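You operate a simulated robot arm through the tools that you are given. There is no shell and no other tool. Be economical: measure what you need, move in short steps, check, and stop when the job is done.

The job below is to be done with a simulated two-armed robot. You get a single attempt, and the scene is never put back.

TASK
Brush the crumbs off the middle belt, cover it and zero the weigher.
Fine: the clear cover on its ledges; mains off while you brush, on again after; use the green brush and put it back; one press of Zero; the dials and other keys stay; Stop is free to press. What is to be rubbed or washed off counts as gone when no trace of it is left.
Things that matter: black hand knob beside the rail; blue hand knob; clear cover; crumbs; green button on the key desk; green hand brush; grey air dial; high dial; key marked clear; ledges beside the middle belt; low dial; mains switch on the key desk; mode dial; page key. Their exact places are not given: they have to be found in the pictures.

The check looks at the end state, three seconds after you hand in, the way a careful person would. Anything else that was tipped, shoved, dropped, spilled or broken makes it a failure. Lids that push on must go on centred and level and be pressed home; caps that screw on are set level and turned clockwise until they are tight.

THE ROBOT
Two 7-joint arms with fingered hands on one trunk, on a base that drives. Base frame: it is fixed to the floor where the robot stands at the start and does not move with it; the origin is under the middle of the robot, x ahead of it, y to its left, z up. Readings come in cm, rad, newtons and seconds.
The left shoulder is at the start at [24.7, 12.5, 103.8], the right one opposite. Places, roughly: black hand knob beside the rail [110, 50, 90]; blue hand knob [60, 0, 60]; crumbs [110, -10, 80]; green button on the key desk [70, 0, 80]; grey air dial [40, -90, 60]; high dial [80, -20, 80]; key marked clear [70, -20, 80]; ledges beside the middle belt [110, -10, 80]; low dial [90, -10, 80]; mains switch on the key desk [60, 0, 70]; mode dial [80, -30, 80]; page key [70, -20, 80]; print key [70, -30, 80]; span key [70, -10, 80]; speed dial on the key desk [60, -10, 70]; zero key [80, 0, 80]. Payload 3.7 kg a hand.
Tool frame (each hand has its own): the origin (TCP) lies between the finger pads and is the grasp point; the fingertips stand 2.5 cm ahead of it; z points along the fingers, y is the line along which they close. The gripper opens to 8.8 cm. The gripper's body begins 2.9 cm behind the TCP. The gripper is a hand of 5 fingers: y runs from the thumb to the fingers, the wrist lies at [-1.3, -9.7, -16.2] in the tool frame.
Orientation is told as [roll, pitch, yaw] about the base's x, y, z axes, in that order, counted from this pose: with the fingers straight down and the wrist toward the robot, the tool's x, y and z point along [0, 1, 0], [1, 0, 0] and [0, 0, -1] of the base frame.

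THE INTERFACE
- The arms move only by the tool move_arm. It takes "left_motion", "right_motion" or both (then of equal length, played together; a hand with none holds still); each is a list of rows, each a list of 2 entries, a list of its own where there are three numbers: the turn, a rotation vector about the base's x, y, z in units of 4 degrees (1.0 is 4 degrees), then the shift along the base's x, y, z in units of 20 mm (1.0 is 20 mm). In form: [[[ax, ay, az], [x, y, z]], ...]. A call has 1 to 10 rows; each row shifts and turns the commanded pose from where the row before left it. A call with a number of a shift or a turn outside -1 to 1 is refused whole. Rows are played at 5 a second. More than 5 cm and 0.15 rad between two rows, and nothing of the call is played. A pose out of reach is approached as far as the arm can. The call stops where the force on the tool passes 90 N (or 10 N more than at its start, if that is more) or the arm is blocked; 0.2 s more then pass. In this call time passes only in rows, and 0.2 s behind the last. It gives the time, the measured TCP pose, the force on the tool (base axes), the opening and the grip force at its end, in the units of the frame above (readings bear some noise), with the torque about the TCP (base axes, N m) and any sound that the robot's microphone picked up.
- Cameras (640 x 400 px; columns grow to the right, rows downward): "scene" is now at [37.97, -1.45, 119.29]; the picture's right is [-0.14, -0.99, 0.00], its down [-0.31, 0.04, -0.95] and it looks along [0.94, -0.13, -0.31] (base axes); focal length 214 px, centre (320, 200). "left" rides on the left gripper at [-5.9, -7.9, -10.5] in its tool frame; the picture's right is [-0.73, -0.32, 0.61], its down [0.62, -0.68, 0.38] and it looks along [0.29, 0.66, 0.70] (tool axes); focal length 234 px, centre (320, 200). "right" rides on the right gripper at [5.9, -7.9, -10.5] in its tool frame; the picture's right is [-0.73, 0.32, -0.61], its down [-0.62, -0.68, 0.38] and it looks along [-0.29, 0.66, 0.70] (tool axes); focal length 234 px, centre (320, 200).
- capture(camera): a new picture of that camera. No time passes.
- slide_trunk(by): slides the trunk up (or, below 0, down) by that many cm; the arms and the scene camera ride with it, the base frame stays. It gives what a move gives, with no picture.
- steer(legs): drives the robot by 1 to 6 legs, each [ahead, left, turn to the left] in cm, cm and rad, along the robot's own axes; the way and the turn of a leg run together, so that a leg with both is an arc; at most 150 cm and 3.142 rad a leg. The arms and the cameras ride along, it lands a little off, and it stops where it bumps. It gives what a move gives.
- curl_fingers(index, middle, ring, little, thumb_bend, thumb_turn, hand): sets how far each is bent, from 0 (flat) to 1 (curled in); at 0.3 the hand is open as for a grip, at 0.7 the pads meet at the TCP. One left out holds its place. A second passes; each finger stops where it meets its share of the squeeze, and holds until it gets a number again. It is the only way to open and close the hand. It gives what a move gives, with no picture; readings hold the bend of each and the force on index, middle, ring, little, thumb and palm. thumb_turn goes from beside the hand (0) to across from the fingers (1), as for a grip.
- pan_tilt(pan, tilt): turns the head with the scene camera to pan (to the left, within 1.396 rad either way) and tilt (down, from -0.506 to 1.204), counted from straight ahead of the robot. It gives what a move gives.
- probe_pixels(camera, pixels): there is no depth. For up to 12 entries [column, row, z] of the newest picture of that camera ("zoom" is the newest enlarged one), the place [x, y] in the base frame at which the ray of that pixel passes the height z, good to about 0.2 cm. No time passes.
- zoom(camera, box): a new picture of the part [left, top, right, bottom] of that camera's present view, enlarged. No time passes.
- job_done(): hands the job in; it is judged then, once.

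Go step by step. Measure first, check grasps and placings, and put right what went wrong. The budget is 80 turns and 58 pictures, counting those below and the enlarged ones. Unless the task says otherwise, let go and move clear before handing in, and close with one line.

The tools are called after "Call:" as a command line: name --argument value ..., lists and objects as JSON in quotes. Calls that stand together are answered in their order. move_arm: Moves the arms, as the interface text tells. Its arguments: {"type":"object","properties":{"left_motion":{"type":"array","items":{"type":"array"}},"right_motion":{"type":"array","items":{"type":"array"}}},"required":[]} The other tools are called the same way: slide_trunk (by) slides the trunk up or down; curl_fingers (index, middle, ring, little, thumb_bend, thumb_turn, hand) moves the fingers one by one; steer (legs) drives the base; pan_tilt (pan, tilt) turns the head that bears the scene camera; capture (camera) takes a picture; probe_pixels (camera, pixels) gives the place at which the rays of pixels pass given heights; zoom (camera, box) takes an enlarged picture of a part of a camera's view; job_done () hands the job in.

At the start:

```text
time: 0.0
left_eef_pos: [55.58, 27.59, 110.63]
left_tcp_rot: [0.001, 0.0, 0.001]
left_contact_force: [-0.8, 0.0, -0.1]
left_wrist_torque: [0.02, -0.03, 0.0]
left_gripper_width: 8.78
left_grip_force: 0.1
left_shape: jaw
left_bend: [0.3, 0.3, 0.3, 0.3, 0.3, 0.98]
left_finger forces: [0.0, 0.1, 0.0, 0.0, 0.0, 0.1]
right_eef_pos: [49.22, -14.61, 118.39]
right_tcp_rot: [0.0, -0.001, 0.002]
right_contact_force: [-0.6, 0.4, 0.8]
right_wrist_torque: [0.02, 0.02, 0.04]
right_gripper_width: 8.76
right_grip_force: 0.0
right_shape: jaw
right_bend: [0.3, 0.3, 0.3, 0.3, 0.3, 0.98]
right_finger forces: [0.0, 0.1, 0.0, 0.0, 0.0, 0.0]
trunk travel left (down, up): [-6.8, 34.7]
robot x, y, heading: [-0.06, 0.31, -0.001]
head pan, tilt: [-0.14, 0.316]
```

scene: 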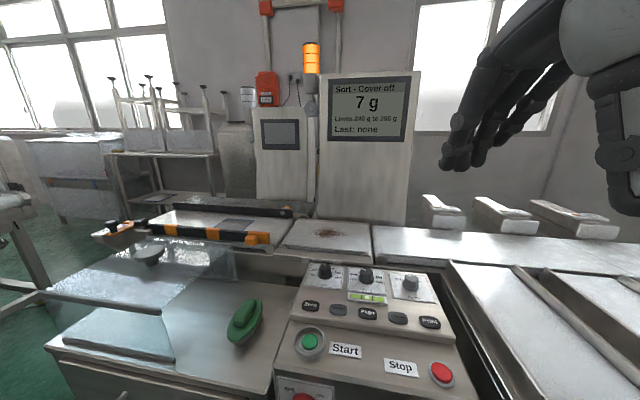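
right: 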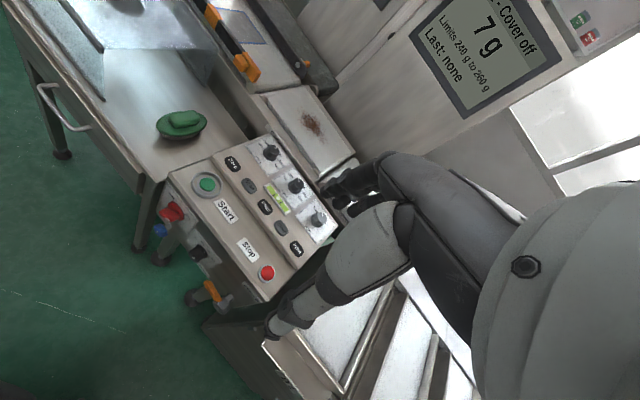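
left: 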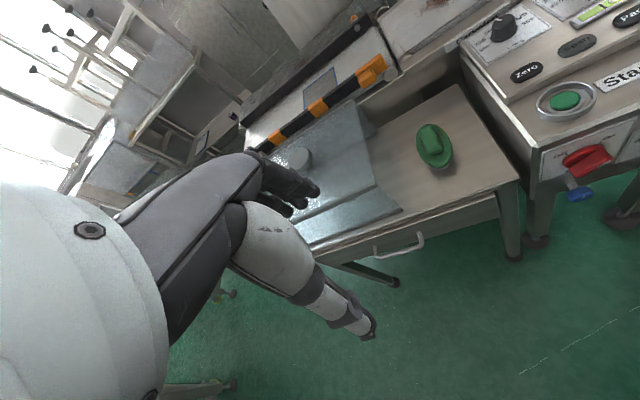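

The scene shows the crumb patch at about (328,233), the green brush at (245,320), the clear cover with its knob at (150,255), and the red mains switch at the bottom near (305,398). I'll zoom in and look lower.

Call:
zoom --camera "scene" --box '[40, 190, 380, 400]'

Call:
pan_tilt --pan 0.0 --tilt 0.8

Call:
capture --camera "scene"

```text
1.88 times, centred on (210, 295) of scene
```

zoom: 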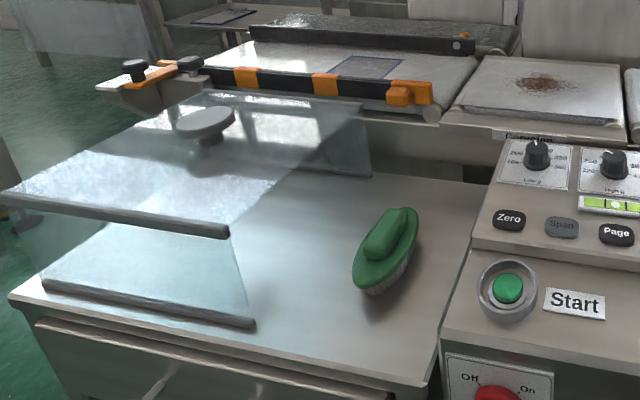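

```text
time: 0.9
left_eef_pos: [55.67, 27.52, 110.58]
left_tcp_rot: [0.001, 0.0, 0.001]
left_contact_force: [0.4, 0.3, 1.0]
left_wrist_torque: [0.01, -0.03, 0.01]
left_gripper_width: 8.76
left_grip_force: 0.1
left_shape: jaw
left_bend: [0.3, 0.3, 0.3, 0.3, 0.3, 0.98]
left_finger forces: [0.0, 0.0, 0.1, 0.0, 0.0, 0.0]
right_eef_pos: [49.27, -14.64, 118.5]
right_tcp_rot: [0.002, 0.0, 0.001]
right_contact_force: [0.2, 0.6, 0.5]
right_wrist_torque: [0.0, -0.04, -0.04]
right_gripper_width: 8.77
right_grip_force: 0.1
right_shape: jaw
right_bend: [0.3, 0.3, 0.3, 0.3, 0.3, 0.98]
right_finger forces: [0.0, 0.1, 0.0, 0.0, 0.1, 0.0]
trunk travel left (down, up): [-6.8, 34.7]
robot x, y, heading: [0.28, -0.03, -0.004]
head pan, tilt: [0.0, 0.799]
```

```text
53 pictures are left
```

scene: 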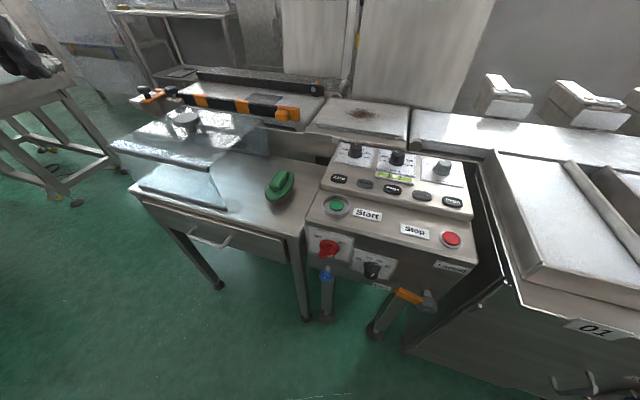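

The head now looks down: red mains switch at (328,248), zero key at (339,178), cover at (190,150). I'll zoom for details.

Call:
zoom --camera "scene" --box '[290, 130, 490, 290]'

Call:
zoom --camera "scene" --box '[100, 80, 300, 220]'

Call:
zoom --camera "scene" --box '[270, 70, 450, 180]'

```text
2.50 times, centred on (390, 210) of scene
```

zoom: 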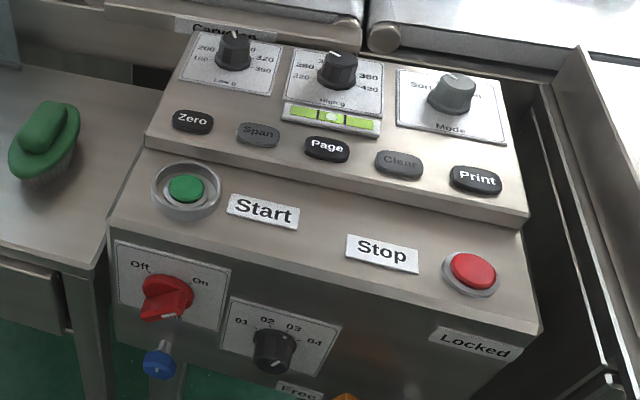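

```text
2.86 times, centred on (200, 150) of scene
```

zoom: 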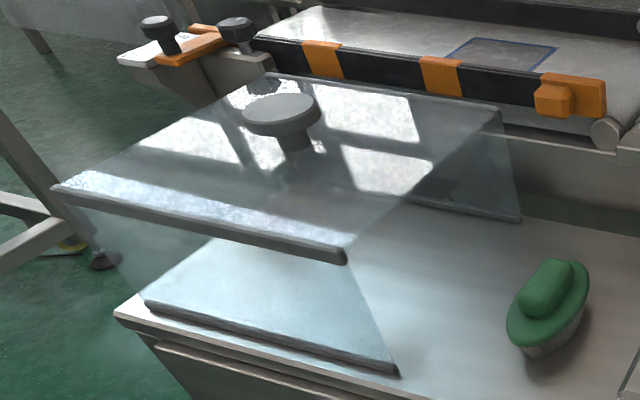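

```text
3.56 times, centred on (360, 125) of scene
```

zoom: 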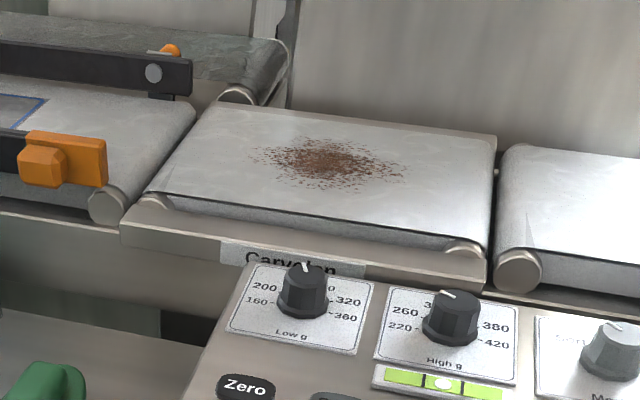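

Front walls, knob and ledges are visible. I'll triangulate heights by probing the same features in several cameras at two heights.

Call:
capture --camera "scene"

Call:
probe_pixels --camera "scene" --pixels '[[281, 180, 70], [281, 180, 80], [336, 205, 75], [336, 205, 85], [362, 113, 75], [362, 113, 90], [339, 178, 75], [339, 178, 90], [328, 248, 60], [328, 248, 80], [186, 119, 80], [186, 119, 100]]'

Call:
probe_pixels --camera "right" --pixels '[[183, 117, 70], [183, 117, 80], [208, 184, 75], [208, 184, 85], [312, 123, 75], [312, 123, 90], [233, 166, 75], [233, 166, 90], [172, 211, 60], [172, 211, 80]]'

Call:
probe_pixels --camera "left" --pixels '[[432, 137, 70], [432, 137, 80], [565, 101, 75], [565, 101, 85], [526, 72, 75], [526, 72, 90], [587, 160, 60], [587, 160, 80], [298, 155, 80], [298, 155, 100]]'

```text
49 pictures are left
```

scene: 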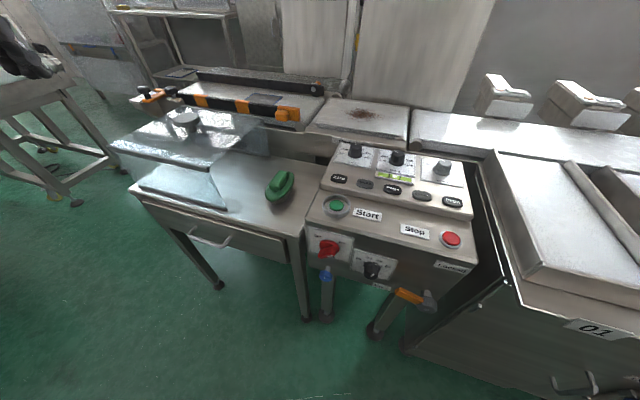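

```text
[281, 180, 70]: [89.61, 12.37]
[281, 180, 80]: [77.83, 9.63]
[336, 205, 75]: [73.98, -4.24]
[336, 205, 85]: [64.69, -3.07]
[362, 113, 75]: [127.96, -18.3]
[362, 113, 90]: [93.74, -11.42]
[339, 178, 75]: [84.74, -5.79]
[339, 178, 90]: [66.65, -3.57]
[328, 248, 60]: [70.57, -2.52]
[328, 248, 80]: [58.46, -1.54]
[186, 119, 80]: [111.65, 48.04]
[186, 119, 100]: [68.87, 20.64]
```

```text
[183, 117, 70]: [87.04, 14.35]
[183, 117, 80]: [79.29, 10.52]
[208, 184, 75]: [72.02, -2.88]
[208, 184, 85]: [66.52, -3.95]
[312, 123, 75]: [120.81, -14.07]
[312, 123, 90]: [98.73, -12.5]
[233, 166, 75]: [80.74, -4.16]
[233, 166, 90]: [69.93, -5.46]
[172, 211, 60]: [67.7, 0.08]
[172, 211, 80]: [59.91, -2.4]
```

```text
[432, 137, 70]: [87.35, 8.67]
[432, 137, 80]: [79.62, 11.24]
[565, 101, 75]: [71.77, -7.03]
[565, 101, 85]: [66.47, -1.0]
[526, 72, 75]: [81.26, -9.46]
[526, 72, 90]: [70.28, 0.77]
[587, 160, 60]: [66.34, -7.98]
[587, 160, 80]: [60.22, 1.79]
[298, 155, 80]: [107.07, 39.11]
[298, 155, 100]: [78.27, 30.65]
```

Triangulation gives: brush top ≈[80,11,79], Start ≈[68.7,-3.5,81], Zero ≈[76.3,-4.8,82], crumbs ≈[107.8,-14.2,84], mains ≈[62.6,-1.7,73], cover knob ≈[93.5,35.5,88.5]. I'll look at the switch and the brush close up.

Call:
zoom --camera "scene" --box '[296, 220, 408, 290]'

Call:
zoom --camera "left" --box '[400, 50, 640, 200]'

Call:
zoom --camera "right" --box '[130, 90, 290, 320]'

```text
5.71 times, centred on (352, 255) of scene
```

zoom: 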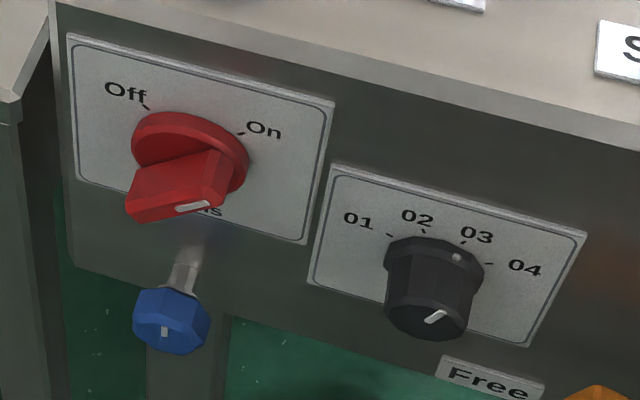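

```text
2.67 times, centred on (520, 125) of left
```

zoom: 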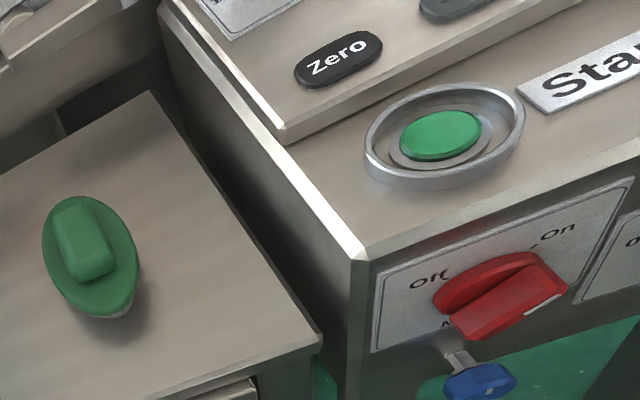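

```text
1.74 times, centred on (210, 205) of right
```

zoom: 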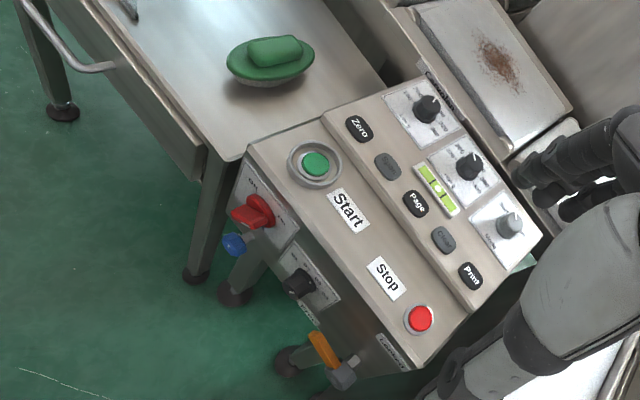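

The white mark is on the right end of the red bar, so the mains is on and needs about 90° counter-clockwise to reach Off. I'll probe the table, cover, ledge and feet points and look at the cover from the left hand.

Call:
zoom --camera "left" --box '[230, 80, 470, 250]'

Call:
probe_pixels --camera "scene" --pixels '[[107, 145.5, 87], [209, 170, 87], [262, 120, 87], [181, 106, 87], [140, 187, 73], [227, 210.5, 73], [270, 157, 73], [303, 236, 73], [306, 318, 0], [372, 335, 0], [326, 318, 0], [217, 287, 0]]'

Call:
probe_pixels --camera "left" --pixels '[[520, 177, 65], [520, 177, 75]]'

Call:
probe_pixels --camera "right" --pixels '[[157, 182, 65], [157, 182, 75]]'

```text
2.35 times, centred on (350, 165) of left
```

zoom: 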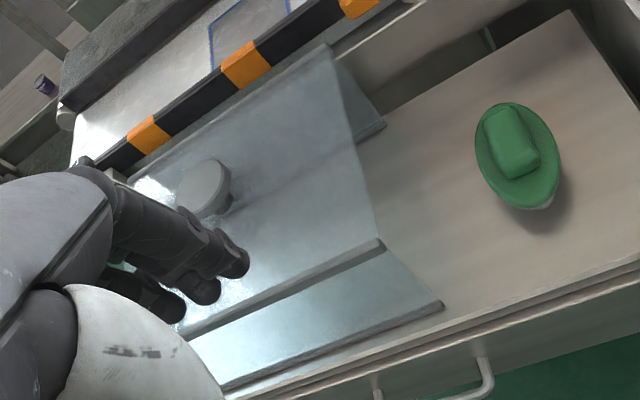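

```text
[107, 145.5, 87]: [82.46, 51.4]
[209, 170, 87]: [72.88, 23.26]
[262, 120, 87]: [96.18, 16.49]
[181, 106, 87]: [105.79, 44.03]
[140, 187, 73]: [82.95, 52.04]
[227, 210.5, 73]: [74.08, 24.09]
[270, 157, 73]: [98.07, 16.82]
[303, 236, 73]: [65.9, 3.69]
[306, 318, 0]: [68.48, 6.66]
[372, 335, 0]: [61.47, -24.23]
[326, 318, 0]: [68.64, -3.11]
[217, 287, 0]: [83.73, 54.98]
```

```text
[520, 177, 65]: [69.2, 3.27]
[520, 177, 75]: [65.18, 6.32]
```

```text
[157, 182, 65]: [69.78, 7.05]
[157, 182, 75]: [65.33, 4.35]
```

Cover: top ≈86.5, walls ~29 × 25 cm, yaw about −17°, knob centre ≈[89.3,33.7], knob top ≈90. Next I measure the belt and ledges.

Call:
zoom --camera "right" --box '[230, 60, 390, 200]'

Call:
probe_pixels --camera "scene" --pixels '[[312.2, 123.6, 83.8], [407.8, 136.2, 83.8], [409.2, 106.7, 83.8], [330.5, 97.8, 83.8], [304, 134.8, 81], [407, 148.3, 81], [304, 134.8, 79], [407, 148.3, 79], [321, 175, 81], [473, 210, 81], [303, 215, 78], [372, 270, 72]]'

```text
2.86 times, centred on (310, 130) of right
```

zoom: 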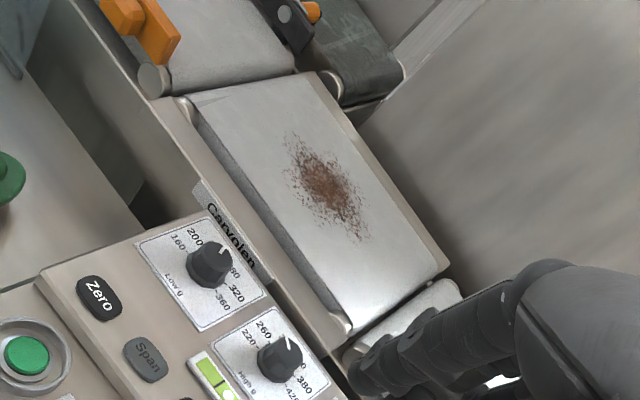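

```text
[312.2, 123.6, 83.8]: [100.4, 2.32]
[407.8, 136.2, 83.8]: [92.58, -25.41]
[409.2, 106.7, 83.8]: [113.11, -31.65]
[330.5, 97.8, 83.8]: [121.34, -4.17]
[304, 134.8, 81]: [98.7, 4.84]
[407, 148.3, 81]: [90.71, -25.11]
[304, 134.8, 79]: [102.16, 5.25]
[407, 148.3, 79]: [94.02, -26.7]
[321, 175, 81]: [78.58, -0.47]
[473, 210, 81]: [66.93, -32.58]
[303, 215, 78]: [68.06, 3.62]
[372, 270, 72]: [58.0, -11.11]
```

The whole machine and cover are yawed about −17° (belt corners run (100,2)→(113,−32)), and the cover shares that yaw, so it needs no turning. I'll turn the robot to face it and shift left.

Call:
steer --legs '[[0, 0, -0.292], [4, 24, 0]]'

Call:
pan_tilt --pan 0.0 --tilt 0.75

Call:
curl_fingers --hand "right" --index 0.3 --middle 1 --ring 1 --little 1 --thumb_bend 0.3 --thumb_turn 0

Call:
capture --camera "scene"

Call:
capture --camera "right"

```text
time: 4.6
left_eef_pos: [71.8, 33.52, 110.69]
left_tcp_rot: [-0.002, 0.0, -0.28]
left_contact_force: [0.2, 0.0, 0.3]
left_wrist_torque: [0.02, -0.02, 0.0]
left_gripper_width: 8.76
left_grip_force: 0.1
left_shape: jaw
left_bend: [0.3, 0.3, 0.3, 0.3, 0.3, 0.98]
left_finger forces: [0.1, 0.0, 0.0, 0.0, 0.0, 0.0]
right_eef_pos: [53.87, -5.38, 118.43]
right_tcp_rot: [0.003, 0.001, -0.278]
right_contact_force: [0.4, -0.1, -0.7]
right_wrist_torque: [0.03, -0.02, -0.01]
right_gripper_width: 8.78
right_grip_force: 0.0
right_shape: jaw
right_bend: [0.3, 0.3, 0.3, 0.3, 0.3, 0.98]
right_finger forces: [0.0, 0.1, 0.0, 0.0, 0.1, 0.0]
trunk travel left (down, up): [-6.8, 34.7]
robot x, y, heading: [10.27, 22.23, -0.28]
head pan, tilt: [0.0, 0.799]
```

```text
time: 5.2
left_eef_pos: [71.7, 33.35, 110.67]
left_tcp_rot: [-0.001, 0.002, -0.281]
left_contact_force: [0.2, 0.0, -1.1]
left_wrist_torque: [-0.01, 0.01, -0.03]
left_gripper_width: 8.78
left_grip_force: 0.0
left_shape: jaw
left_bend: [0.3, 0.3, 0.3, 0.3, 0.3, 0.98]
left_finger forces: [0.0, 0.0, 0.0, 0.0, 0.0, 0.1]
right_eef_pos: [53.91, -5.42, 118.53]
right_tcp_rot: [0.002, 0.001, -0.277]
right_contact_force: [0.4, 0.6, -0.7]
right_wrist_torque: [-0.02, 0.0, 0.04]
right_gripper_width: 8.78
right_grip_force: 0.1
right_shape: jaw
right_bend: [0.3, 0.3, 0.3, 0.3, 0.3, 0.98]
right_finger forces: [0.1, 0.0, 0.0, 0.0, 0.0, 0.0]
trunk travel left (down, up): [-6.8, 34.7]
robot x, y, heading: [10.46, 22.3, -0.285]
head pan, tilt: [0.0, 0.75]
```

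```text
time: 6.2
left_eef_pos: [71.77, 33.47, 110.58]
left_tcp_rot: [-0.001, 0.001, -0.28]
left_contact_force: [-0.4, 0.4, 0.7]
left_wrist_torque: [0.02, 0.03, 0.02]
left_gripper_width: 8.76
left_grip_force: 0.1
left_shape: jaw
left_bend: [0.3, 0.3, 0.3, 0.3, 0.3, 0.98]
left_finger forces: [0.1, 0.0, 0.0, 0.1, 0.0, 0.0]
right_eef_pos: [53.84, -5.36, 118.56]
right_tcp_rot: [0.001, -0.001, -0.278]
right_contact_force: [-0.1, -0.3, 0.4]
right_wrist_torque: [-0.02, 0.0, -0.04]
right_gripper_width: 11.71
right_grip_force: 0.0
right_shape: fingers
right_bend: [0.3, 1.0, 1.0, 1.0, 0.3, 0.0]
right_finger forces: [0.0, 0.0, 0.0, 0.0, 0.1, 0.0]
trunk travel left (down, up): [-6.8, 34.7]
robot x, y, heading: [10.77, 22.23, -0.282]
head pan, tilt: [0.0, 0.75]
```

```text
43 pictures are left
```

scene: 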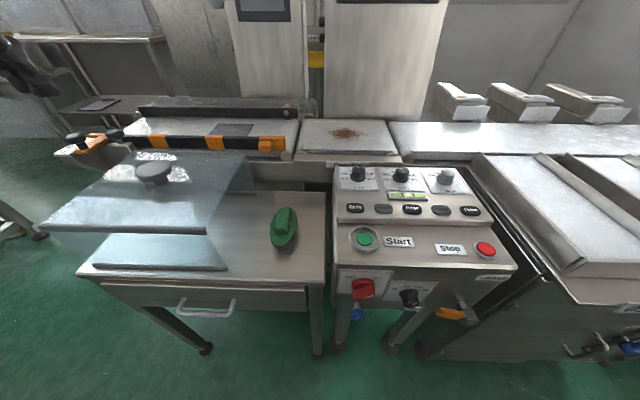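

```text
42 pictures are left
```

right: 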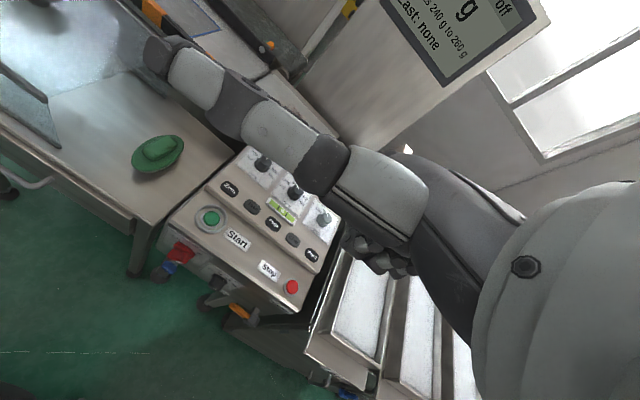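

The thumb, laid beside the hand, fills the right camera at (165,55)–(420,190). I'll put it back across and curl it, straighten the index finger, and look again.

Call:
curl_fingers --hand "right" --index 0.1 --thumb_bend 0.9 --thumb_turn 1

Call:
capture --camera "right"

```text
time: 7.2
left_eef_pos: [71.67, 33.39, 110.71]
left_tcp_rot: [-0.001, 0.0, -0.28]
left_contact_force: [-0.1, 0.1, -0.6]
left_wrist_torque: [0.01, 0.03, -0.01]
left_gripper_width: 8.75
left_grip_force: 0.1
left_shape: jaw
left_bend: [0.3, 0.3, 0.3, 0.3, 0.3, 0.98]
left_finger forces: [0.0, 0.0, 0.1, 0.0, 0.0, 0.0]
right_eef_pos: [53.93, -5.42, 118.6]
right_tcp_rot: [0.003, 0.001, -0.278]
right_contact_force: [0.3, 0.0, 0.4]
right_wrist_torque: [0.02, -0.02, 0.0]
right_gripper_width: 3.55
right_grip_force: 0.1
right_shape: fingers
right_bend: [0.1, 1.0, 1.0, 1.0, 0.9, 1.0]
right_finger forces: [0.0, 0.0, 0.0, 0.0, 0.0, 0.0]
trunk travel left (down, up): [-6.8, 34.7]
robot x, y, heading: [10.78, 22.1, -0.279]
head pan, tilt: [0.0, 0.75]
```

```text
41 pictures are left
```

right: 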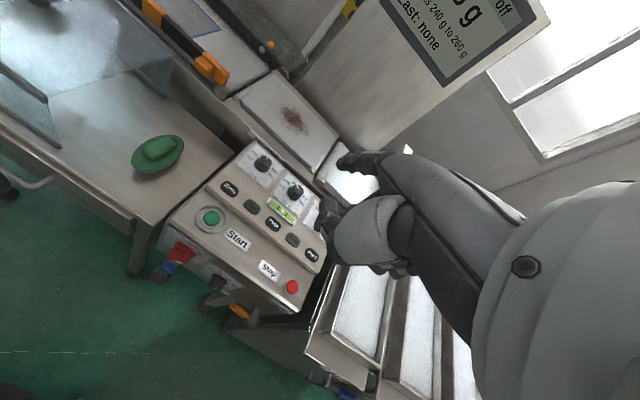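

The index tip now shows at (345,162) with a clear view. I'll zoom on the brush for its handle direction and on the switch before descending.

Call:
zoom --camera "scene" --box '[244, 190, 404, 310]'

Call:
curl_fingers --hand "right" --index 0.3 --thumb_bend 1.0

Call:
zoom --camera "right" --box '[240, 100, 480, 300]'

Call:
probe_pixels --camera "scene" --pixels '[[362, 284, 73], [362, 284, 75], [284, 210, 79], [284, 236, 79]]'

```text
3.33 times, centred on (324, 250) of scene
```

zoom: 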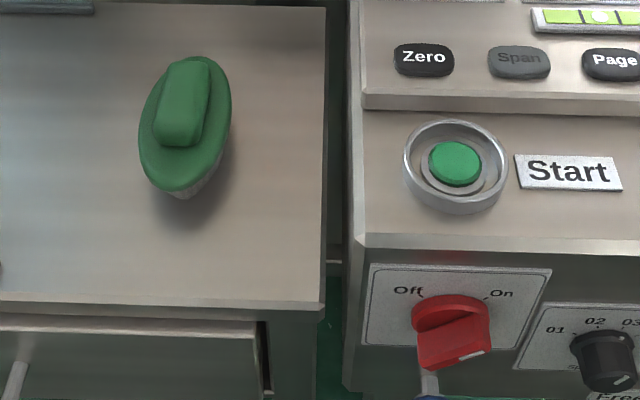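

```text
time: 8.2
left_eef_pos: [71.68, 33.49, 110.58]
left_tcp_rot: [0.001, -0.001, -0.279]
left_contact_force: [-1.0, -0.5, -0.1]
left_wrist_torque: [0.01, -0.01, 0.01]
left_gripper_width: 8.76
left_grip_force: 0.0
left_shape: jaw
left_bend: [0.3, 0.3, 0.3, 0.3, 0.3, 0.98]
left_finger forces: [0.1, 0.1, 0.1, 0.0, 0.0, 0.0]
right_eef_pos: [53.85, -5.41, 118.49]
right_tcp_rot: [0.003, -0.001, -0.277]
right_contact_force: [0.2, 0.1, 0.4]
right_wrist_torque: [0.0, -0.02, 0.01]
right_gripper_width: 2.1
right_grip_force: 0.0
right_shape: fingers
right_bend: [0.29, 1.0, 1.0, 1.0, 0.99, 1.0]
right_finger forces: [0.1, 0.0, 0.0, 0.1, 0.0, 0.1]
trunk travel left (down, up): [-6.8, 34.7]
robot x, y, heading: [10.27, 22.37, -0.278]
head pan, tilt: [0.0, 0.75]
```

```text
2.00 times, centred on (360, 200) of right
```

zoom: 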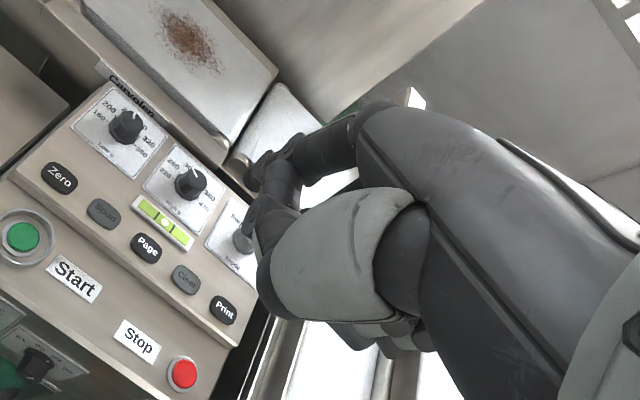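

```text
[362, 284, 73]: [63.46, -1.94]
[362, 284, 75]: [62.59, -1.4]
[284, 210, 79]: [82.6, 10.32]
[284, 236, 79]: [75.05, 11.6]
```

The brush handle runs along the robot's forward direction, centred near [79.4,11.3], top ≈79; the switch disc agrees with [63,−1.8,74]. I'll move the right hand down and pitched forward toward the switch while the left turns and heads above the brush.

Call:
move_arm --right_motion '[[[-0.26, -0.9, 0], [-0.3, 0.02, -0.95]], [[-0.26, -0.9, 0], [-0.3, 0.02, -0.95]], [[-0.26, -0.9, 0], [-0.3, 0.02, -0.95]], [[-0.26, -0.9, 0], [-0.3, 0.02, -0.95]], [[-0.26, -0.9, 0], [-0.3, 0.02, -0.95]], [[-0.26, -0.9, 0], [-0.3, 0.02, -0.95]], [[-0.26, -0.9, 0], [-0.3, 0.02, -0.95]], [[-0.26, -0.9, 0], [-0.3, 0.02, -0.95]], [[-0.26, -0.9, 0], [0, 0.02, -0.95]], [[-0.26, -0.9, 0], [0, 0.02, -0.95]]]' --left_motion '[[[0, 0, -1], [0.16, -0.5, -0.3]], [[0, 0, -1], [0.16, -0.5, -0.3]], [[0, 0, -1], [0.16, -0.5, -0.3]], [[0, 0, -1], [0.16, -0.5, -0.3]], [[0, 0, -1], [0.16, -0.5, -0.3]], [[0, 0, -1], [0.16, -0.5, -0.3]], [[0, 0, -1], [0.16, -0.5, -0.3]], [[0, 0, -1], [0.16, -0.5, -0.3]], [[0, 0, -1], [0.16, -0.5, -0.3]], [[0, 0, -1], [0.16, -0.5, -0.3]]]'

Call:
move_arm --right_motion '[[[-0.26, -0.9, 0], [0, 0.02, -0.95]], [[-0.26, -0.9, 0], [0, 0.02, -0.95]], [[0, 0, 0], [0, 0.02, -0.95]], [[0, 0, 0], [0, 0.02, -0.95]], [[0, 0, 0], [0, 0.02, -0.95]], [[0, 0, 0], [0, 0.02, -0.95]], [[0, 0, 0], [0, 0.02, -0.95]], [[0, 0, 0], [0, 0.02, -0.95]], [[0, 0, 0], [0, 0.02, -0.95]], [[0, 0, 0], [0, 0.02, -0.95]]]' --left_motion '[[[0, 0, -1], [0.16, -0.5, -0.5]], [[0, 0, -1], [0.16, -0.5, -0.5]], [[0, 0, -1], [0.16, -0.5, -0.5]], [[0, 0, -1], [0.16, -0.5, -0.5]], [[0, 0, -1], [0.16, -0.5, -0.5]], [[0, 0, -1], [0.16, -0.5, -0.5]], [[0, 0, -1], [0.16, -0.5, -0.5]], [[0, 0, -1], [0.16, -0.5, -0.5]], [[0, 0, -1], [0.16, -0.5, -0.5]], [[0, 0, -1], [0.16, -0.5, -0.5]]]'

Call:
capture --camera "scene"

```text
time: 10.4
left_eef_pos: [74.94, 23.47, 104.61]
left_tcp_rot: [0.0, 0.002, -0.978]
left_contact_force: [0.6, -0.2, 0.5]
left_wrist_torque: [0.0, -0.01, 0.01]
left_gripper_width: 8.79
left_grip_force: 0.0
left_shape: jaw
left_bend: [0.3, 0.3, 0.3, 0.3, 0.3, 0.98]
left_finger forces: [0.1, 0.0, 0.1, 0.0, 0.0, 0.0]
right_eef_pos: [58.64, -3.48, 119.4]
right_tcp_rot: [0.015, -0.648, -0.292]
right_contact_force: [0.0, 0.2, 0.5]
right_wrist_torque: [0.03, 0.03, -0.03]
right_gripper_width: 2.12
right_grip_force: 0.0
right_shape: fingers
right_bend: [0.29, 1.0, 1.0, 1.0, 0.99, 1.0]
right_finger forces: [0.0, 0.0, 0.1, 0.0, 0.0, 0.1]
right hand out of reach, approached as far as the arm can: row 3, 4, 5, 6, 7, 8, 9, 10
trunk travel left (down, up): [-6.8, 34.7]
robot x, y, heading: [10.86, 22.1, -0.281]
head pan, tilt: [0.0, 0.75]
```

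```text
time: 12.6
left_eef_pos: [78.25, 13.33, 95.11]
left_tcp_rot: [0.007, -0.001, -1.678]
left_contact_force: [-0.3, -1.3, 0.8]
left_wrist_torque: [0.05, 0.0, 0.03]
left_gripper_width: 8.77
left_grip_force: 0.0
left_shape: jaw
left_bend: [0.3, 0.3, 0.3, 0.3, 0.3, 0.98]
left_finger forces: [0.0, 0.1, 0.0, 0.1, 0.0, 0.0]
right_eef_pos: [68.25, 0.32, 111.06]
right_tcp_rot: [-0.006, -0.784, -0.266]
right_contact_force: [0.1, 0.0, 0.0]
right_wrist_torque: [0.01, 0.02, -0.01]
right_gripper_width: 2.11
right_grip_force: 0.1
right_shape: fingers
right_bend: [0.29, 1.0, 1.0, 1.0, 0.99, 1.0]
right_finger forces: [0.0, 0.1, 0.1, 0.1, 0.0, 0.0]
right hand out of reach, approached as far as the arm can: row 1, 2, 3, 4, 5, 6, 7, 8, 9, 10
trunk travel left (down, up): [-6.8, 34.7]
robot x, y, heading: [10.7, 22.59, -0.278]
head pan, tilt: [0.0, 0.75]
```

```text
38 pictures are left
```

scene: 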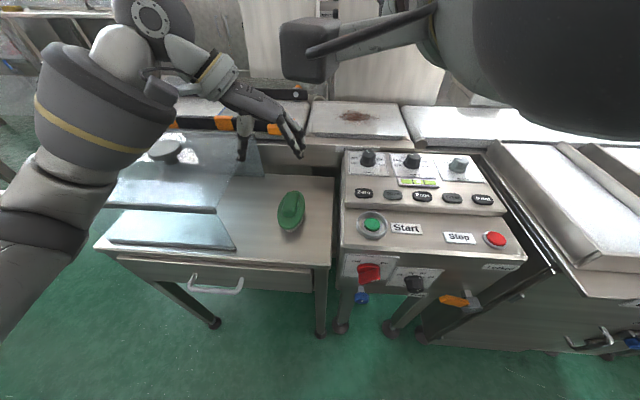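

The right arm cannot reach the low, forward-pointing pose near its body (rows out of reach), so it stayed high. I'll return it to a fingers-down pitch, where it can reach in front of the panel, and see how the commanded pose behaves.

Call:
move_arm --right_motion '[[[0.276, 0.961, 0], [0, 0, 0]], [[0.276, 0.961, 0], [0, 0, 0]], [[0.276, 0.961, 0], [0, 0, 0]], [[0.276, 0.961, 0], [0, 0, 0]], [[0.276, 0.961, 0], [0, 0, 0]], [[0.276, 0.961, 0], [0, 0, 0]], [[0.276, 0.961, 0], [0, 0, 0]], [[0.276, 0.961, 0], [0, 0, 0]]]'

```text
time: 14.4
left_eef_pos: [78.06, 13.46, 94.66]
left_tcp_rot: [0.001, 0.001, -1.677]
left_contact_force: [-0.7, 0.0, 0.1]
left_wrist_torque: [0.01, 0.01, 0.0]
left_gripper_width: 8.77
left_grip_force: 0.1
left_shape: jaw
left_bend: [0.3, 0.3, 0.3, 0.3, 0.3, 0.98]
left_finger forces: [0.0, 0.0, 0.1, 0.0, 0.0, 0.1]
right_eef_pos: [68.42, 0.15, 111.2]
right_tcp_rot: [0.0, -0.225, -0.276]
right_contact_force: [0.2, -0.6, 0.3]
right_wrist_torque: [-0.02, 0.03, 0.02]
right_gripper_width: 2.1
right_grip_force: 0.2
right_shape: fingers
right_bend: [0.29, 1.0, 1.0, 1.0, 0.99, 1.0]
right_finger forces: [0.0, 0.0, 0.0, 0.0, 0.0, 0.0]
trunk travel left (down, up): [-6.8, 34.7]
robot x, y, heading: [10.8, 22.37, -0.282]
head pan, tilt: [0.0, 0.75]
```

The commanded pose restarts from the measured one. I'll bring the right hand back and down in front of the panel's right side, and the left over the brush.

Call:
move_arm --right_motion '[[[0.088, 0.308, 0], [-0.85, -0.23, -0.8]], [[0.088, 0.308, 0], [-0.85, -0.23, -0.8]], [[0.088, 0.308, 0], [-0.85, -0.23, -0.8]], [[0.088, 0.308, 0], [-0.85, -0.23, -0.8]], [[0.088, 0.308, 0], [-0.85, -0.23, -0.8]], [[0.088, 0.308, 0], [-0.85, -0.23, -0.8]], [[0.088, 0.308, 0], [-0.85, -0.23, -0.8]], [[0.088, 0.308, 0], [-0.85, -0.23, -0.8]], [[0.088, 0.308, 0], [-0.85, -0.23, -0.8]], [[0.088, 0.308, 0], [-0.85, -0.23, -0.8]]]' --left_motion '[[[0, 0, -0.3], [0.067, -0.107, -0.35]], [[0, 0, -0.3], [0.067, -0.107, -0.35]], [[0, 0, -0.3], [0.067, -0.107, -0.35]], [[0, 0, -0.3], [0.067, -0.107, -0.35]], [[0, 0, -0.3], [0.067, -0.107, -0.35]], [[0, 0, -0.3], [0.067, -0.107, -0.35]], [[0, 0, -0.3], [0.067, -0.107, -0.35]], [[0, 0, -0.3], [0.067, -0.107, -0.35]], [[0, 0, -0.3], [0.067, -0.107, -0.35]], [[0, 0, -0.3], [0.067, -0.107, -0.35]]]'

Call:
capture --camera "scene"

Call:
capture --camera "left"

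Call:
capture --camera "right"

```text
time: 16.6
left_eef_pos: [79.45, 11.37, 87.54]
left_tcp_rot: [-0.001, -0.001, -1.886]
left_contact_force: [-0.7, -0.5, 0.3]
left_wrist_torque: [0.01, -0.01, 0.0]
left_gripper_width: 8.78
left_grip_force: 0.1
left_shape: jaw
left_bend: [0.3, 0.3, 0.3, 0.3, 0.3, 0.98]
left_finger forces: [0.0, 0.0, 0.1, 0.0, 0.0, 0.0]
right_eef_pos: [60.39, -3.1, 101.19]
right_tcp_rot: [-0.001, -0.001, -0.277]
right_contact_force: [0.1, -1.0, -0.2]
right_wrist_torque: [0.03, -0.03, 0.01]
right_gripper_width: 2.12
right_grip_force: 0.1
right_shape: fingers
right_bend: [0.29, 1.0, 1.0, 1.0, 0.99, 1.0]
right_finger forces: [0.0, 0.0, 0.0, 0.0, 0.0, 0.1]
right hand out of reach, approached as far as the arm can: row 5, 6, 7, 8, 9, 10
trunk travel left (down, up): [-6.8, 34.7]
robot x, y, heading: [10.67, 22.47, -0.283]
head pan, tilt: [0.0, 0.75]
```

```text
37 pictures are left
```

scene: 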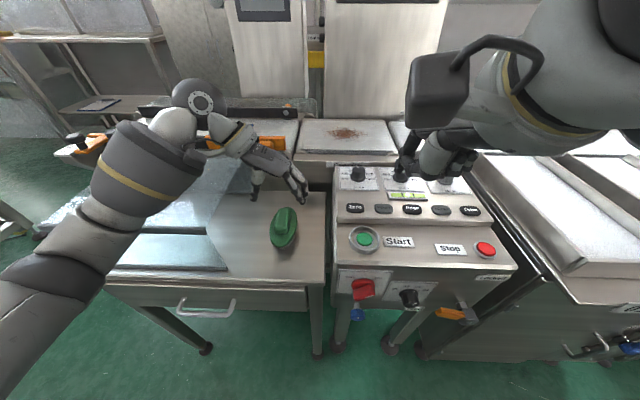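

```text
36 pictures are left
```

left: 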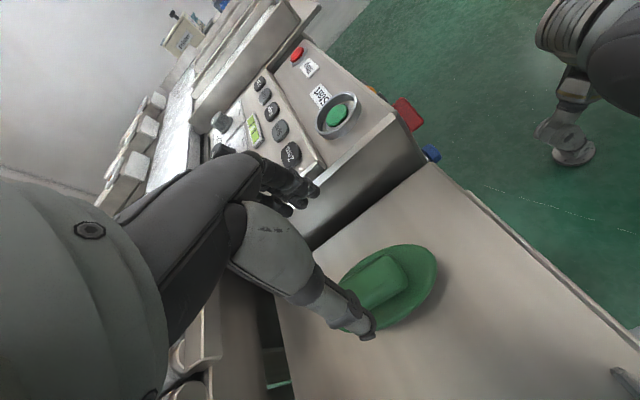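

```text
35 pictures are left
```

right: 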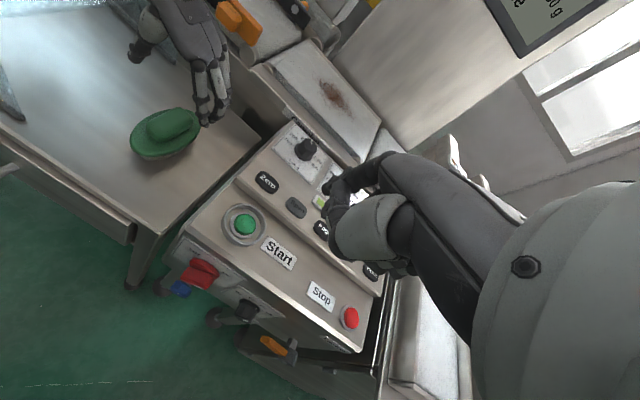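

Right arm is stuck close to the body again, so I'll need to back the robot off later. In the left view the handle centre is at about (381,283); I'll probe it against the scene view (283,221) before grasping.

Call:
zoom --camera "left" --box '[260, 200, 480, 360]'

Call:
probe_pixels --camera "left" --pixels '[[381, 283, 79], [381, 283, 77], [360, 345, 72.5], [415, 255, 76]]'

Call:
probe_pixels --camera "scene" --pixels '[[283, 222, 79], [283, 222, 77], [285, 212, 79], [281, 238, 79]]'

Call:
zoom --camera "scene" --box '[234, 160, 334, 260]'

```text
2.50 times, centred on (370, 280) of left
```

zoom: 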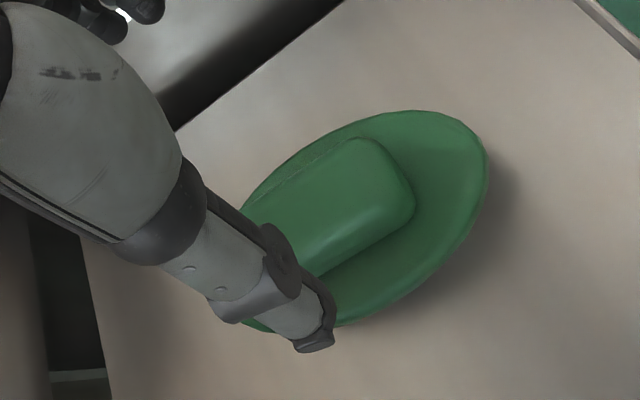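

```text
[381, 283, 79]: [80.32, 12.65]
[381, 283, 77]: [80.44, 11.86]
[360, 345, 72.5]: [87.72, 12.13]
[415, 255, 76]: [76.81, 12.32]
```

```text
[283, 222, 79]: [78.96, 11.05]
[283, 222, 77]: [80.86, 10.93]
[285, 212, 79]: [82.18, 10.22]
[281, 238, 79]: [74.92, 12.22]
```

```text
4.00 times, centred on (284, 210) of scene
```

zoom: 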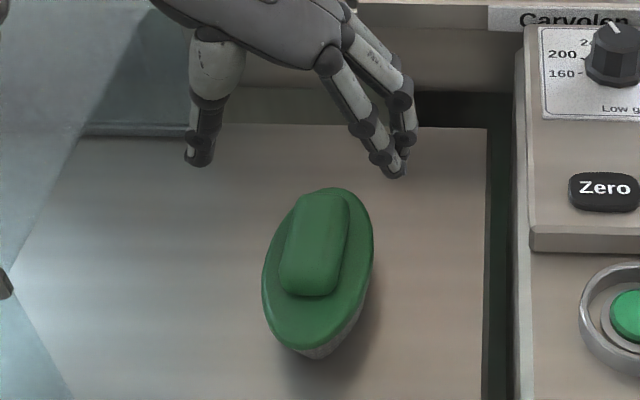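

The handle centre is about [80.1,11.4] and lies along the hand's x axis, between thumb and fingers. I'll descend 8.5 cm.

Call:
move_arm --left_motion '[[[0, 0, 0], [0.1, 0.02, -0.7]], [[0, 0, 0], [0.1, 0.02, -0.7]], [[0, 0, 0], [0.1, 0, -0.7]], [[0, 0, 0], [0, 0, -0.7]], [[0, 0, 0], [0, 0, -0.7]], [[0, 0, 0], [0, 0, -0.7]]]'

Call:
zoom --camera "scene" --box '[234, 160, 334, 260]'

```text
time: 18.0
left_eef_pos: [80.1, 11.25, 81.11]
left_tcp_rot: [0.031, 0.0, -1.883]
left_contact_force: [0.3, 0.2, 0.2]
left_wrist_torque: [0.0, 0.0, 0.02]
left_gripper_width: 8.79
left_grip_force: 0.1
left_shape: jaw
left_bend: [0.3, 0.3, 0.3, 0.3, 0.3, 0.98]
left_finger forces: [0.0, 0.1, 0.1, 0.1, 0.0, 0.0]
right_eef_pos: [59.7, -3.02, 101.89]
right_tcp_rot: [0.002, -0.013, -0.278]
right_contact_force: [-1.0, 0.4, 0.1]
right_wrist_torque: [0.01, -0.02, 0.0]
right_gripper_width: 2.13
right_grip_force: 0.0
right_shape: fingers
right_bend: [0.29, 1.0, 1.0, 1.0, 0.99, 1.0]
right_finger forces: [0.0, 0.1, 0.0, 0.0, 0.1, 0.0]
trunk travel left (down, up): [-6.8, 34.7]
robot x, y, heading: [10.42, 22.42, -0.281]
head pan, tilt: [0.0, 0.75]
```

```text
4.00 times, centred on (284, 210) of scene
```

zoom: 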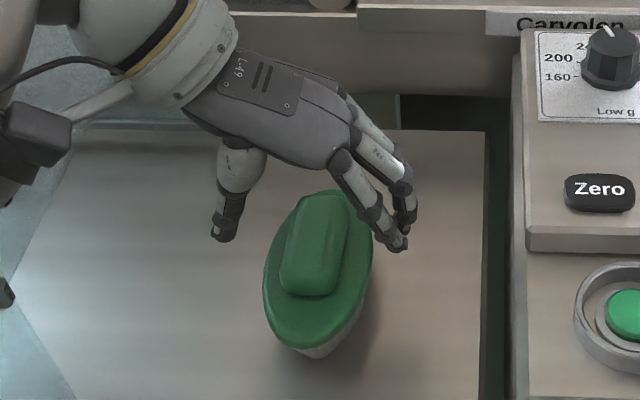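

The thumb and fingers straddle the handle (mid (308,232) vs handle (315,245)), but z is 81.1, so I'll go down about 2 cm more and close.

Call:
move_arm --left_motion '[[[0, 0, 0], [0, 0, -0.5]], [[0, 0, 0], [0, 0, -0.5]]]'

Call:
curl_fingers --hand "left" --index 0.7 --middle 0.7 --ring 0.7 --little 0.7 --thumb_bend 0.7

Call:
zoom --camera "scene" --box '[234, 160, 334, 260]'

```text
time: 18.8
left_eef_pos: [81.39, 10.86, 81.16]
left_tcp_rot: [0.085, -0.007, -1.877]
left_contact_force: [0.7, -0.2, -0.2]
left_wrist_torque: [0.0, 0.05, 0.01]
left_gripper_width: 8.77
left_grip_force: 0.0
left_shape: jaw
left_bend: [0.3, 0.3, 0.3, 0.3, 0.3, 0.98]
left_finger forces: [0.0, 0.1, 0.0, 0.1, 0.0, 0.0]
right_eef_pos: [59.9, -3.48, 101.23]
right_tcp_rot: [0.006, -0.001, -0.28]
right_contact_force: [0.6, 0.1, -0.8]
right_wrist_torque: [0.03, -0.01, 0.03]
right_gripper_width: 2.12
right_grip_force: 0.0
right_shape: fingers
right_bend: [0.29, 1.0, 1.0, 1.0, 0.99, 1.0]
right_finger forces: [0.0, 0.0, 0.0, 0.0, 0.0, 0.0]
trunk travel left (down, up): [-6.8, 34.7]
robot x, y, heading: [10.82, 22.2, -0.28]
head pan, tilt: [0.0, 0.75]
stopped in row 2 (left hand): the arm was blocked; the commanded pose is now the measured one
```

```text
time: 19.8
left_eef_pos: [80.89, 11.06, 81.24]
left_tcp_rot: [0.08, -0.006, -1.879]
left_contact_force: [-0.3, 0.6, -0.6]
left_wrist_torque: [0.02, 0.0, 0.01]
left_gripper_width: 0.0
left_grip_force: 0.1
left_shape: fingers
left_bend: [0.7, 0.7, 0.7, 0.7, 0.7, 0.98]
left_finger forces: [0.0, 0.0, 0.0, 0.0, 0.1, 0.0]
right_eef_pos: [59.71, -3.19, 101.57]
right_tcp_rot: [0.004, -0.008, -0.277]
right_contact_force: [0.4, -0.8, -0.5]
right_wrist_torque: [0.04, -0.01, 0.0]
right_gripper_width: 2.1
right_grip_force: 0.1
right_shape: fingers
right_bend: [0.29, 1.0, 1.0, 1.0, 0.99, 1.0]
right_finger forces: [0.1, 0.0, 0.1, 0.0, 0.1, 0.0]
trunk travel left (down, up): [-6.8, 34.7]
robot x, y, heading: [10.41, 22.12, -0.273]
head pan, tilt: [0.0, 0.75]
```

```text
4.00 times, centred on (284, 210) of scene
```

zoom: 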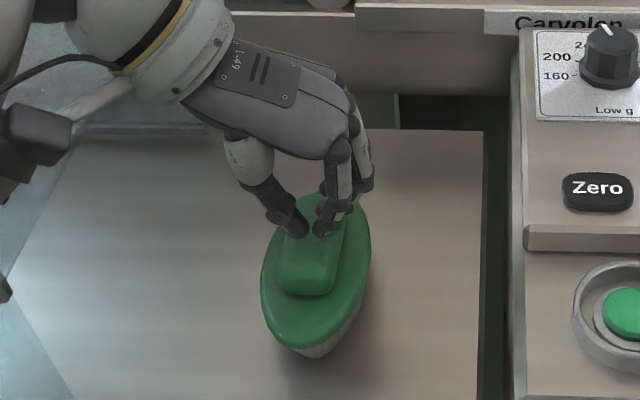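

The arm is blocked with no force at the tool and the fingers closed above the handle; the forearm may be resting on the cover. I'll look at the whole scene.

Call:
capture --camera "scene"

```text
30 pictures are left
```

scene: 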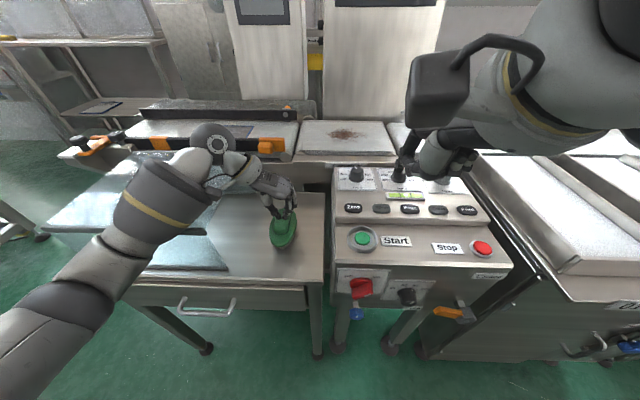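

The left forearm at (165,195) lies over the cover's front-right edge, which appears unmoved. I'll lift off, turn the left hand to wrist-toward-robot (grip along the handle's length instead), and keep clear of the cover.

Call:
move_arm --left_motion '[[[0, 0, 0], [0, 0, 0.9]], [[0, 0, 0], [0, 0, 0.9]], [[0.17, 0.5, 0.8], [0, 0, 0.9]], [[0.17, 0.5, 0.8], [0, 0, 0.9]], [[0, 0, 1], [0, 0, 0.9]], [[0, 0, 1], [0, 0, 0.5]], [[0, 0, 1], [0, 0, 0]], [[0, 0, 1], [0, 0, 0]], [[0, 0, 1], [0, 0, 0]], [[0, 0, 1], [0, 0, 0]]]'

Call:
curl_fingers --hand "left" --index 0.3 --middle 0.3 --ring 0.3 --little 0.3 --thumb_bend 0.3

Call:
steer --legs '[[-18, 0, 0]]'

```text
time: 22.0
left_eef_pos: [80.77, 11.31, 89.56]
left_tcp_rot: [-0.025, -0.002, -1.346]
left_contact_force: [0.2, -0.1, -0.1]
left_wrist_torque: [0.02, -0.01, 0.0]
left_gripper_width: 0.0
left_grip_force: 0.0
left_shape: fingers
left_bend: [0.7, 0.7, 0.7, 0.7, 0.7, 0.98]
left_finger forces: [0.1, 0.1, 0.0, 0.0, 0.0, 0.0]
right_eef_pos: [60.34, -3.03, 101.18]
right_tcp_rot: [0.0, -0.002, -0.277]
right_contact_force: [0.7, 0.0, -0.2]
right_wrist_torque: [0.07, 0.0, -0.01]
right_gripper_width: 2.11
right_grip_force: 0.1
right_shape: fingers
right_bend: [0.29, 1.0, 1.0, 1.0, 0.99, 1.0]
right_finger forces: [0.0, 0.0, 0.0, 0.0, 0.0, 0.1]
trunk travel left (down, up): [-6.8, 34.7]
robot x, y, heading: [10.62, 22.37, -0.278]
head pan, tilt: [0.0, 0.75]
```

```text
time: 23.0
left_eef_pos: [80.89, 11.31, 89.66]
left_tcp_rot: [-0.025, -0.002, -1.35]
left_contact_force: [0.1, -0.1, -0.9]
left_wrist_torque: [-0.01, 0.01, -0.01]
left_gripper_width: 8.47
left_grip_force: 0.1
left_shape: fingers
left_bend: [0.3, 0.3, 0.3, 0.3, 0.3, 0.98]
left_finger forces: [0.0, 0.0, 0.0, 0.0, 0.0, 0.0]
right_eef_pos: [60.44, -3.03, 101.34]
right_tcp_rot: [-0.001, -0.002, -0.278]
right_contact_force: [0.0, 0.7, -0.6]
right_wrist_torque: [-0.01, -0.04, 0.02]
right_gripper_width: 2.11
right_grip_force: 0.0
right_shape: fingers
right_bend: [0.29, 1.0, 1.0, 1.0, 0.99, 1.0]
right_finger forces: [0.0, 0.0, 0.0, 0.0, 0.0, 0.0]
trunk travel left (down, up): [-6.8, 34.7]
robot x, y, heading: [10.82, 22.01, -0.282]
head pan, tilt: [0.0, 0.75]
```

```text
time: 24.6
left_eef_pos: [63.55, 16.31, 89.58]
left_tcp_rot: [-0.026, -0.003, -1.348]
left_contact_force: [0.6, 1.0, 0.0]
left_wrist_torque: [-0.04, 0.01, 0.03]
left_gripper_width: 8.44
left_grip_force: 0.0
left_shape: fingers
left_bend: [0.3, 0.3, 0.3, 0.3, 0.3, 0.98]
left_finger forces: [0.0, 0.0, 0.0, 0.1, 0.1, 0.0]
right_eef_pos: [43.07, 1.97, 101.4]
right_tcp_rot: [-0.001, -0.002, -0.279]
right_contact_force: [0.3, 0.3, -0.1]
right_wrist_torque: [0.0, 0.0, 0.04]
right_gripper_width: 2.13
right_grip_force: 0.0
right_shape: fingers
right_bend: [0.29, 1.0, 1.0, 1.0, 0.99, 1.0]
right_finger forces: [0.0, 0.0, 0.0, 0.0, 0.0, 0.0]
trunk travel left (down, up): [-6.8, 34.7]
robot x, y, heading: [-6.69, 27.31, -0.276]
head pan, tilt: [0.0, 0.75]
```

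Backed off by 18 cm. I'll now lower the right hand to the right of the switch bar and keep rotating the left wrist.

Call:
move_arm --right_motion '[[[0, 0, 0], [0.44, -0.32, -0.95]], [[0, 0, 0], [0.44, -0.32, -0.95]], [[0, 0, 0], [0.44, -0.32, -0.95]], [[0, 0, 0], [0.44, -0.32, -0.95]], [[0, 0, 0], [0.44, -0.32, -0.95]], [[0, 0, 0], [0.44, -0.32, -0.95]], [[0, 0, 0], [0.44, -0.32, -0.95]], [[0, 0, 0], [0.44, -0.32, -0.95]], [[0, 0, 0], [0.44, -0.32, -0.95]], [[0, 0, 0], [0.44, -0.32, -0.95]]]' --left_motion '[[[0, 0, 1], [0, 0, 0.1]], [[0, 0, 1], [0, 0, 0.1]], [[0, 0, 1], [0, 0, 0.1]], [[0, 0, 1], [0, 0, 0.1]], [[0, 0, 1], [0, 0, 0.1]], [[0, 0, 1], [0, 0, 0.1]], [[0, 0, 1], [0, 0, 0.1]], [[0, 0, 1], [0, 0, 0.1]], [[0, 0, 1], [0, 0, 0.1]], [[0, 0, 1], [0, 0, 0.1]]]'

Call:
capture --camera "scene"

```text
time: 26.8
left_eef_pos: [63.81, 16.34, 91.61]
left_tcp_rot: [-0.025, -0.001, -0.65]
left_contact_force: [-0.8, -0.1, 0.0]
left_wrist_torque: [-0.02, -0.02, -0.03]
left_gripper_width: 8.43
left_grip_force: 0.0
left_shape: fingers
left_bend: [0.3, 0.3, 0.3, 0.3, 0.3, 0.98]
left_finger forces: [0.0, 0.0, 0.1, 0.0, 0.0, 0.0]
right_eef_pos: [51.78, -4.26, 82.03]
right_tcp_rot: [-0.001, -0.001, -0.277]
right_contact_force: [0.2, 0.3, -0.7]
right_wrist_torque: [-0.02, 0.03, -0.01]
right_gripper_width: 2.11
right_grip_force: 0.0
right_shape: fingers
right_bend: [0.29, 1.0, 1.0, 1.0, 0.99, 1.0]
right_finger forces: [0.0, 0.0, 0.0, 0.1, 0.0, 0.1]
trunk travel left (down, up): [-6.8, 34.7]
robot x, y, heading: [-6.33, 27.31, -0.275]
head pan, tilt: [0.0, 0.75]
```

```text
29 pictures are left
```

scene: 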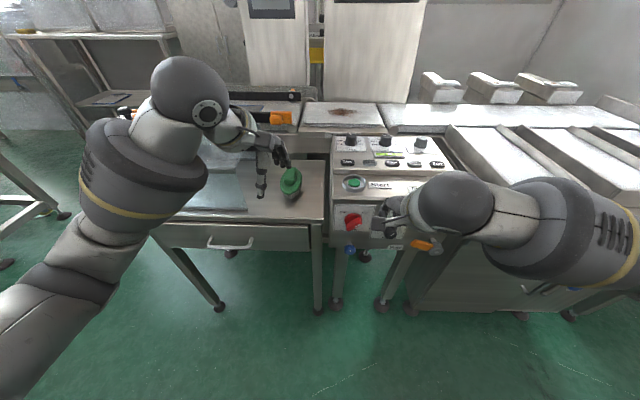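

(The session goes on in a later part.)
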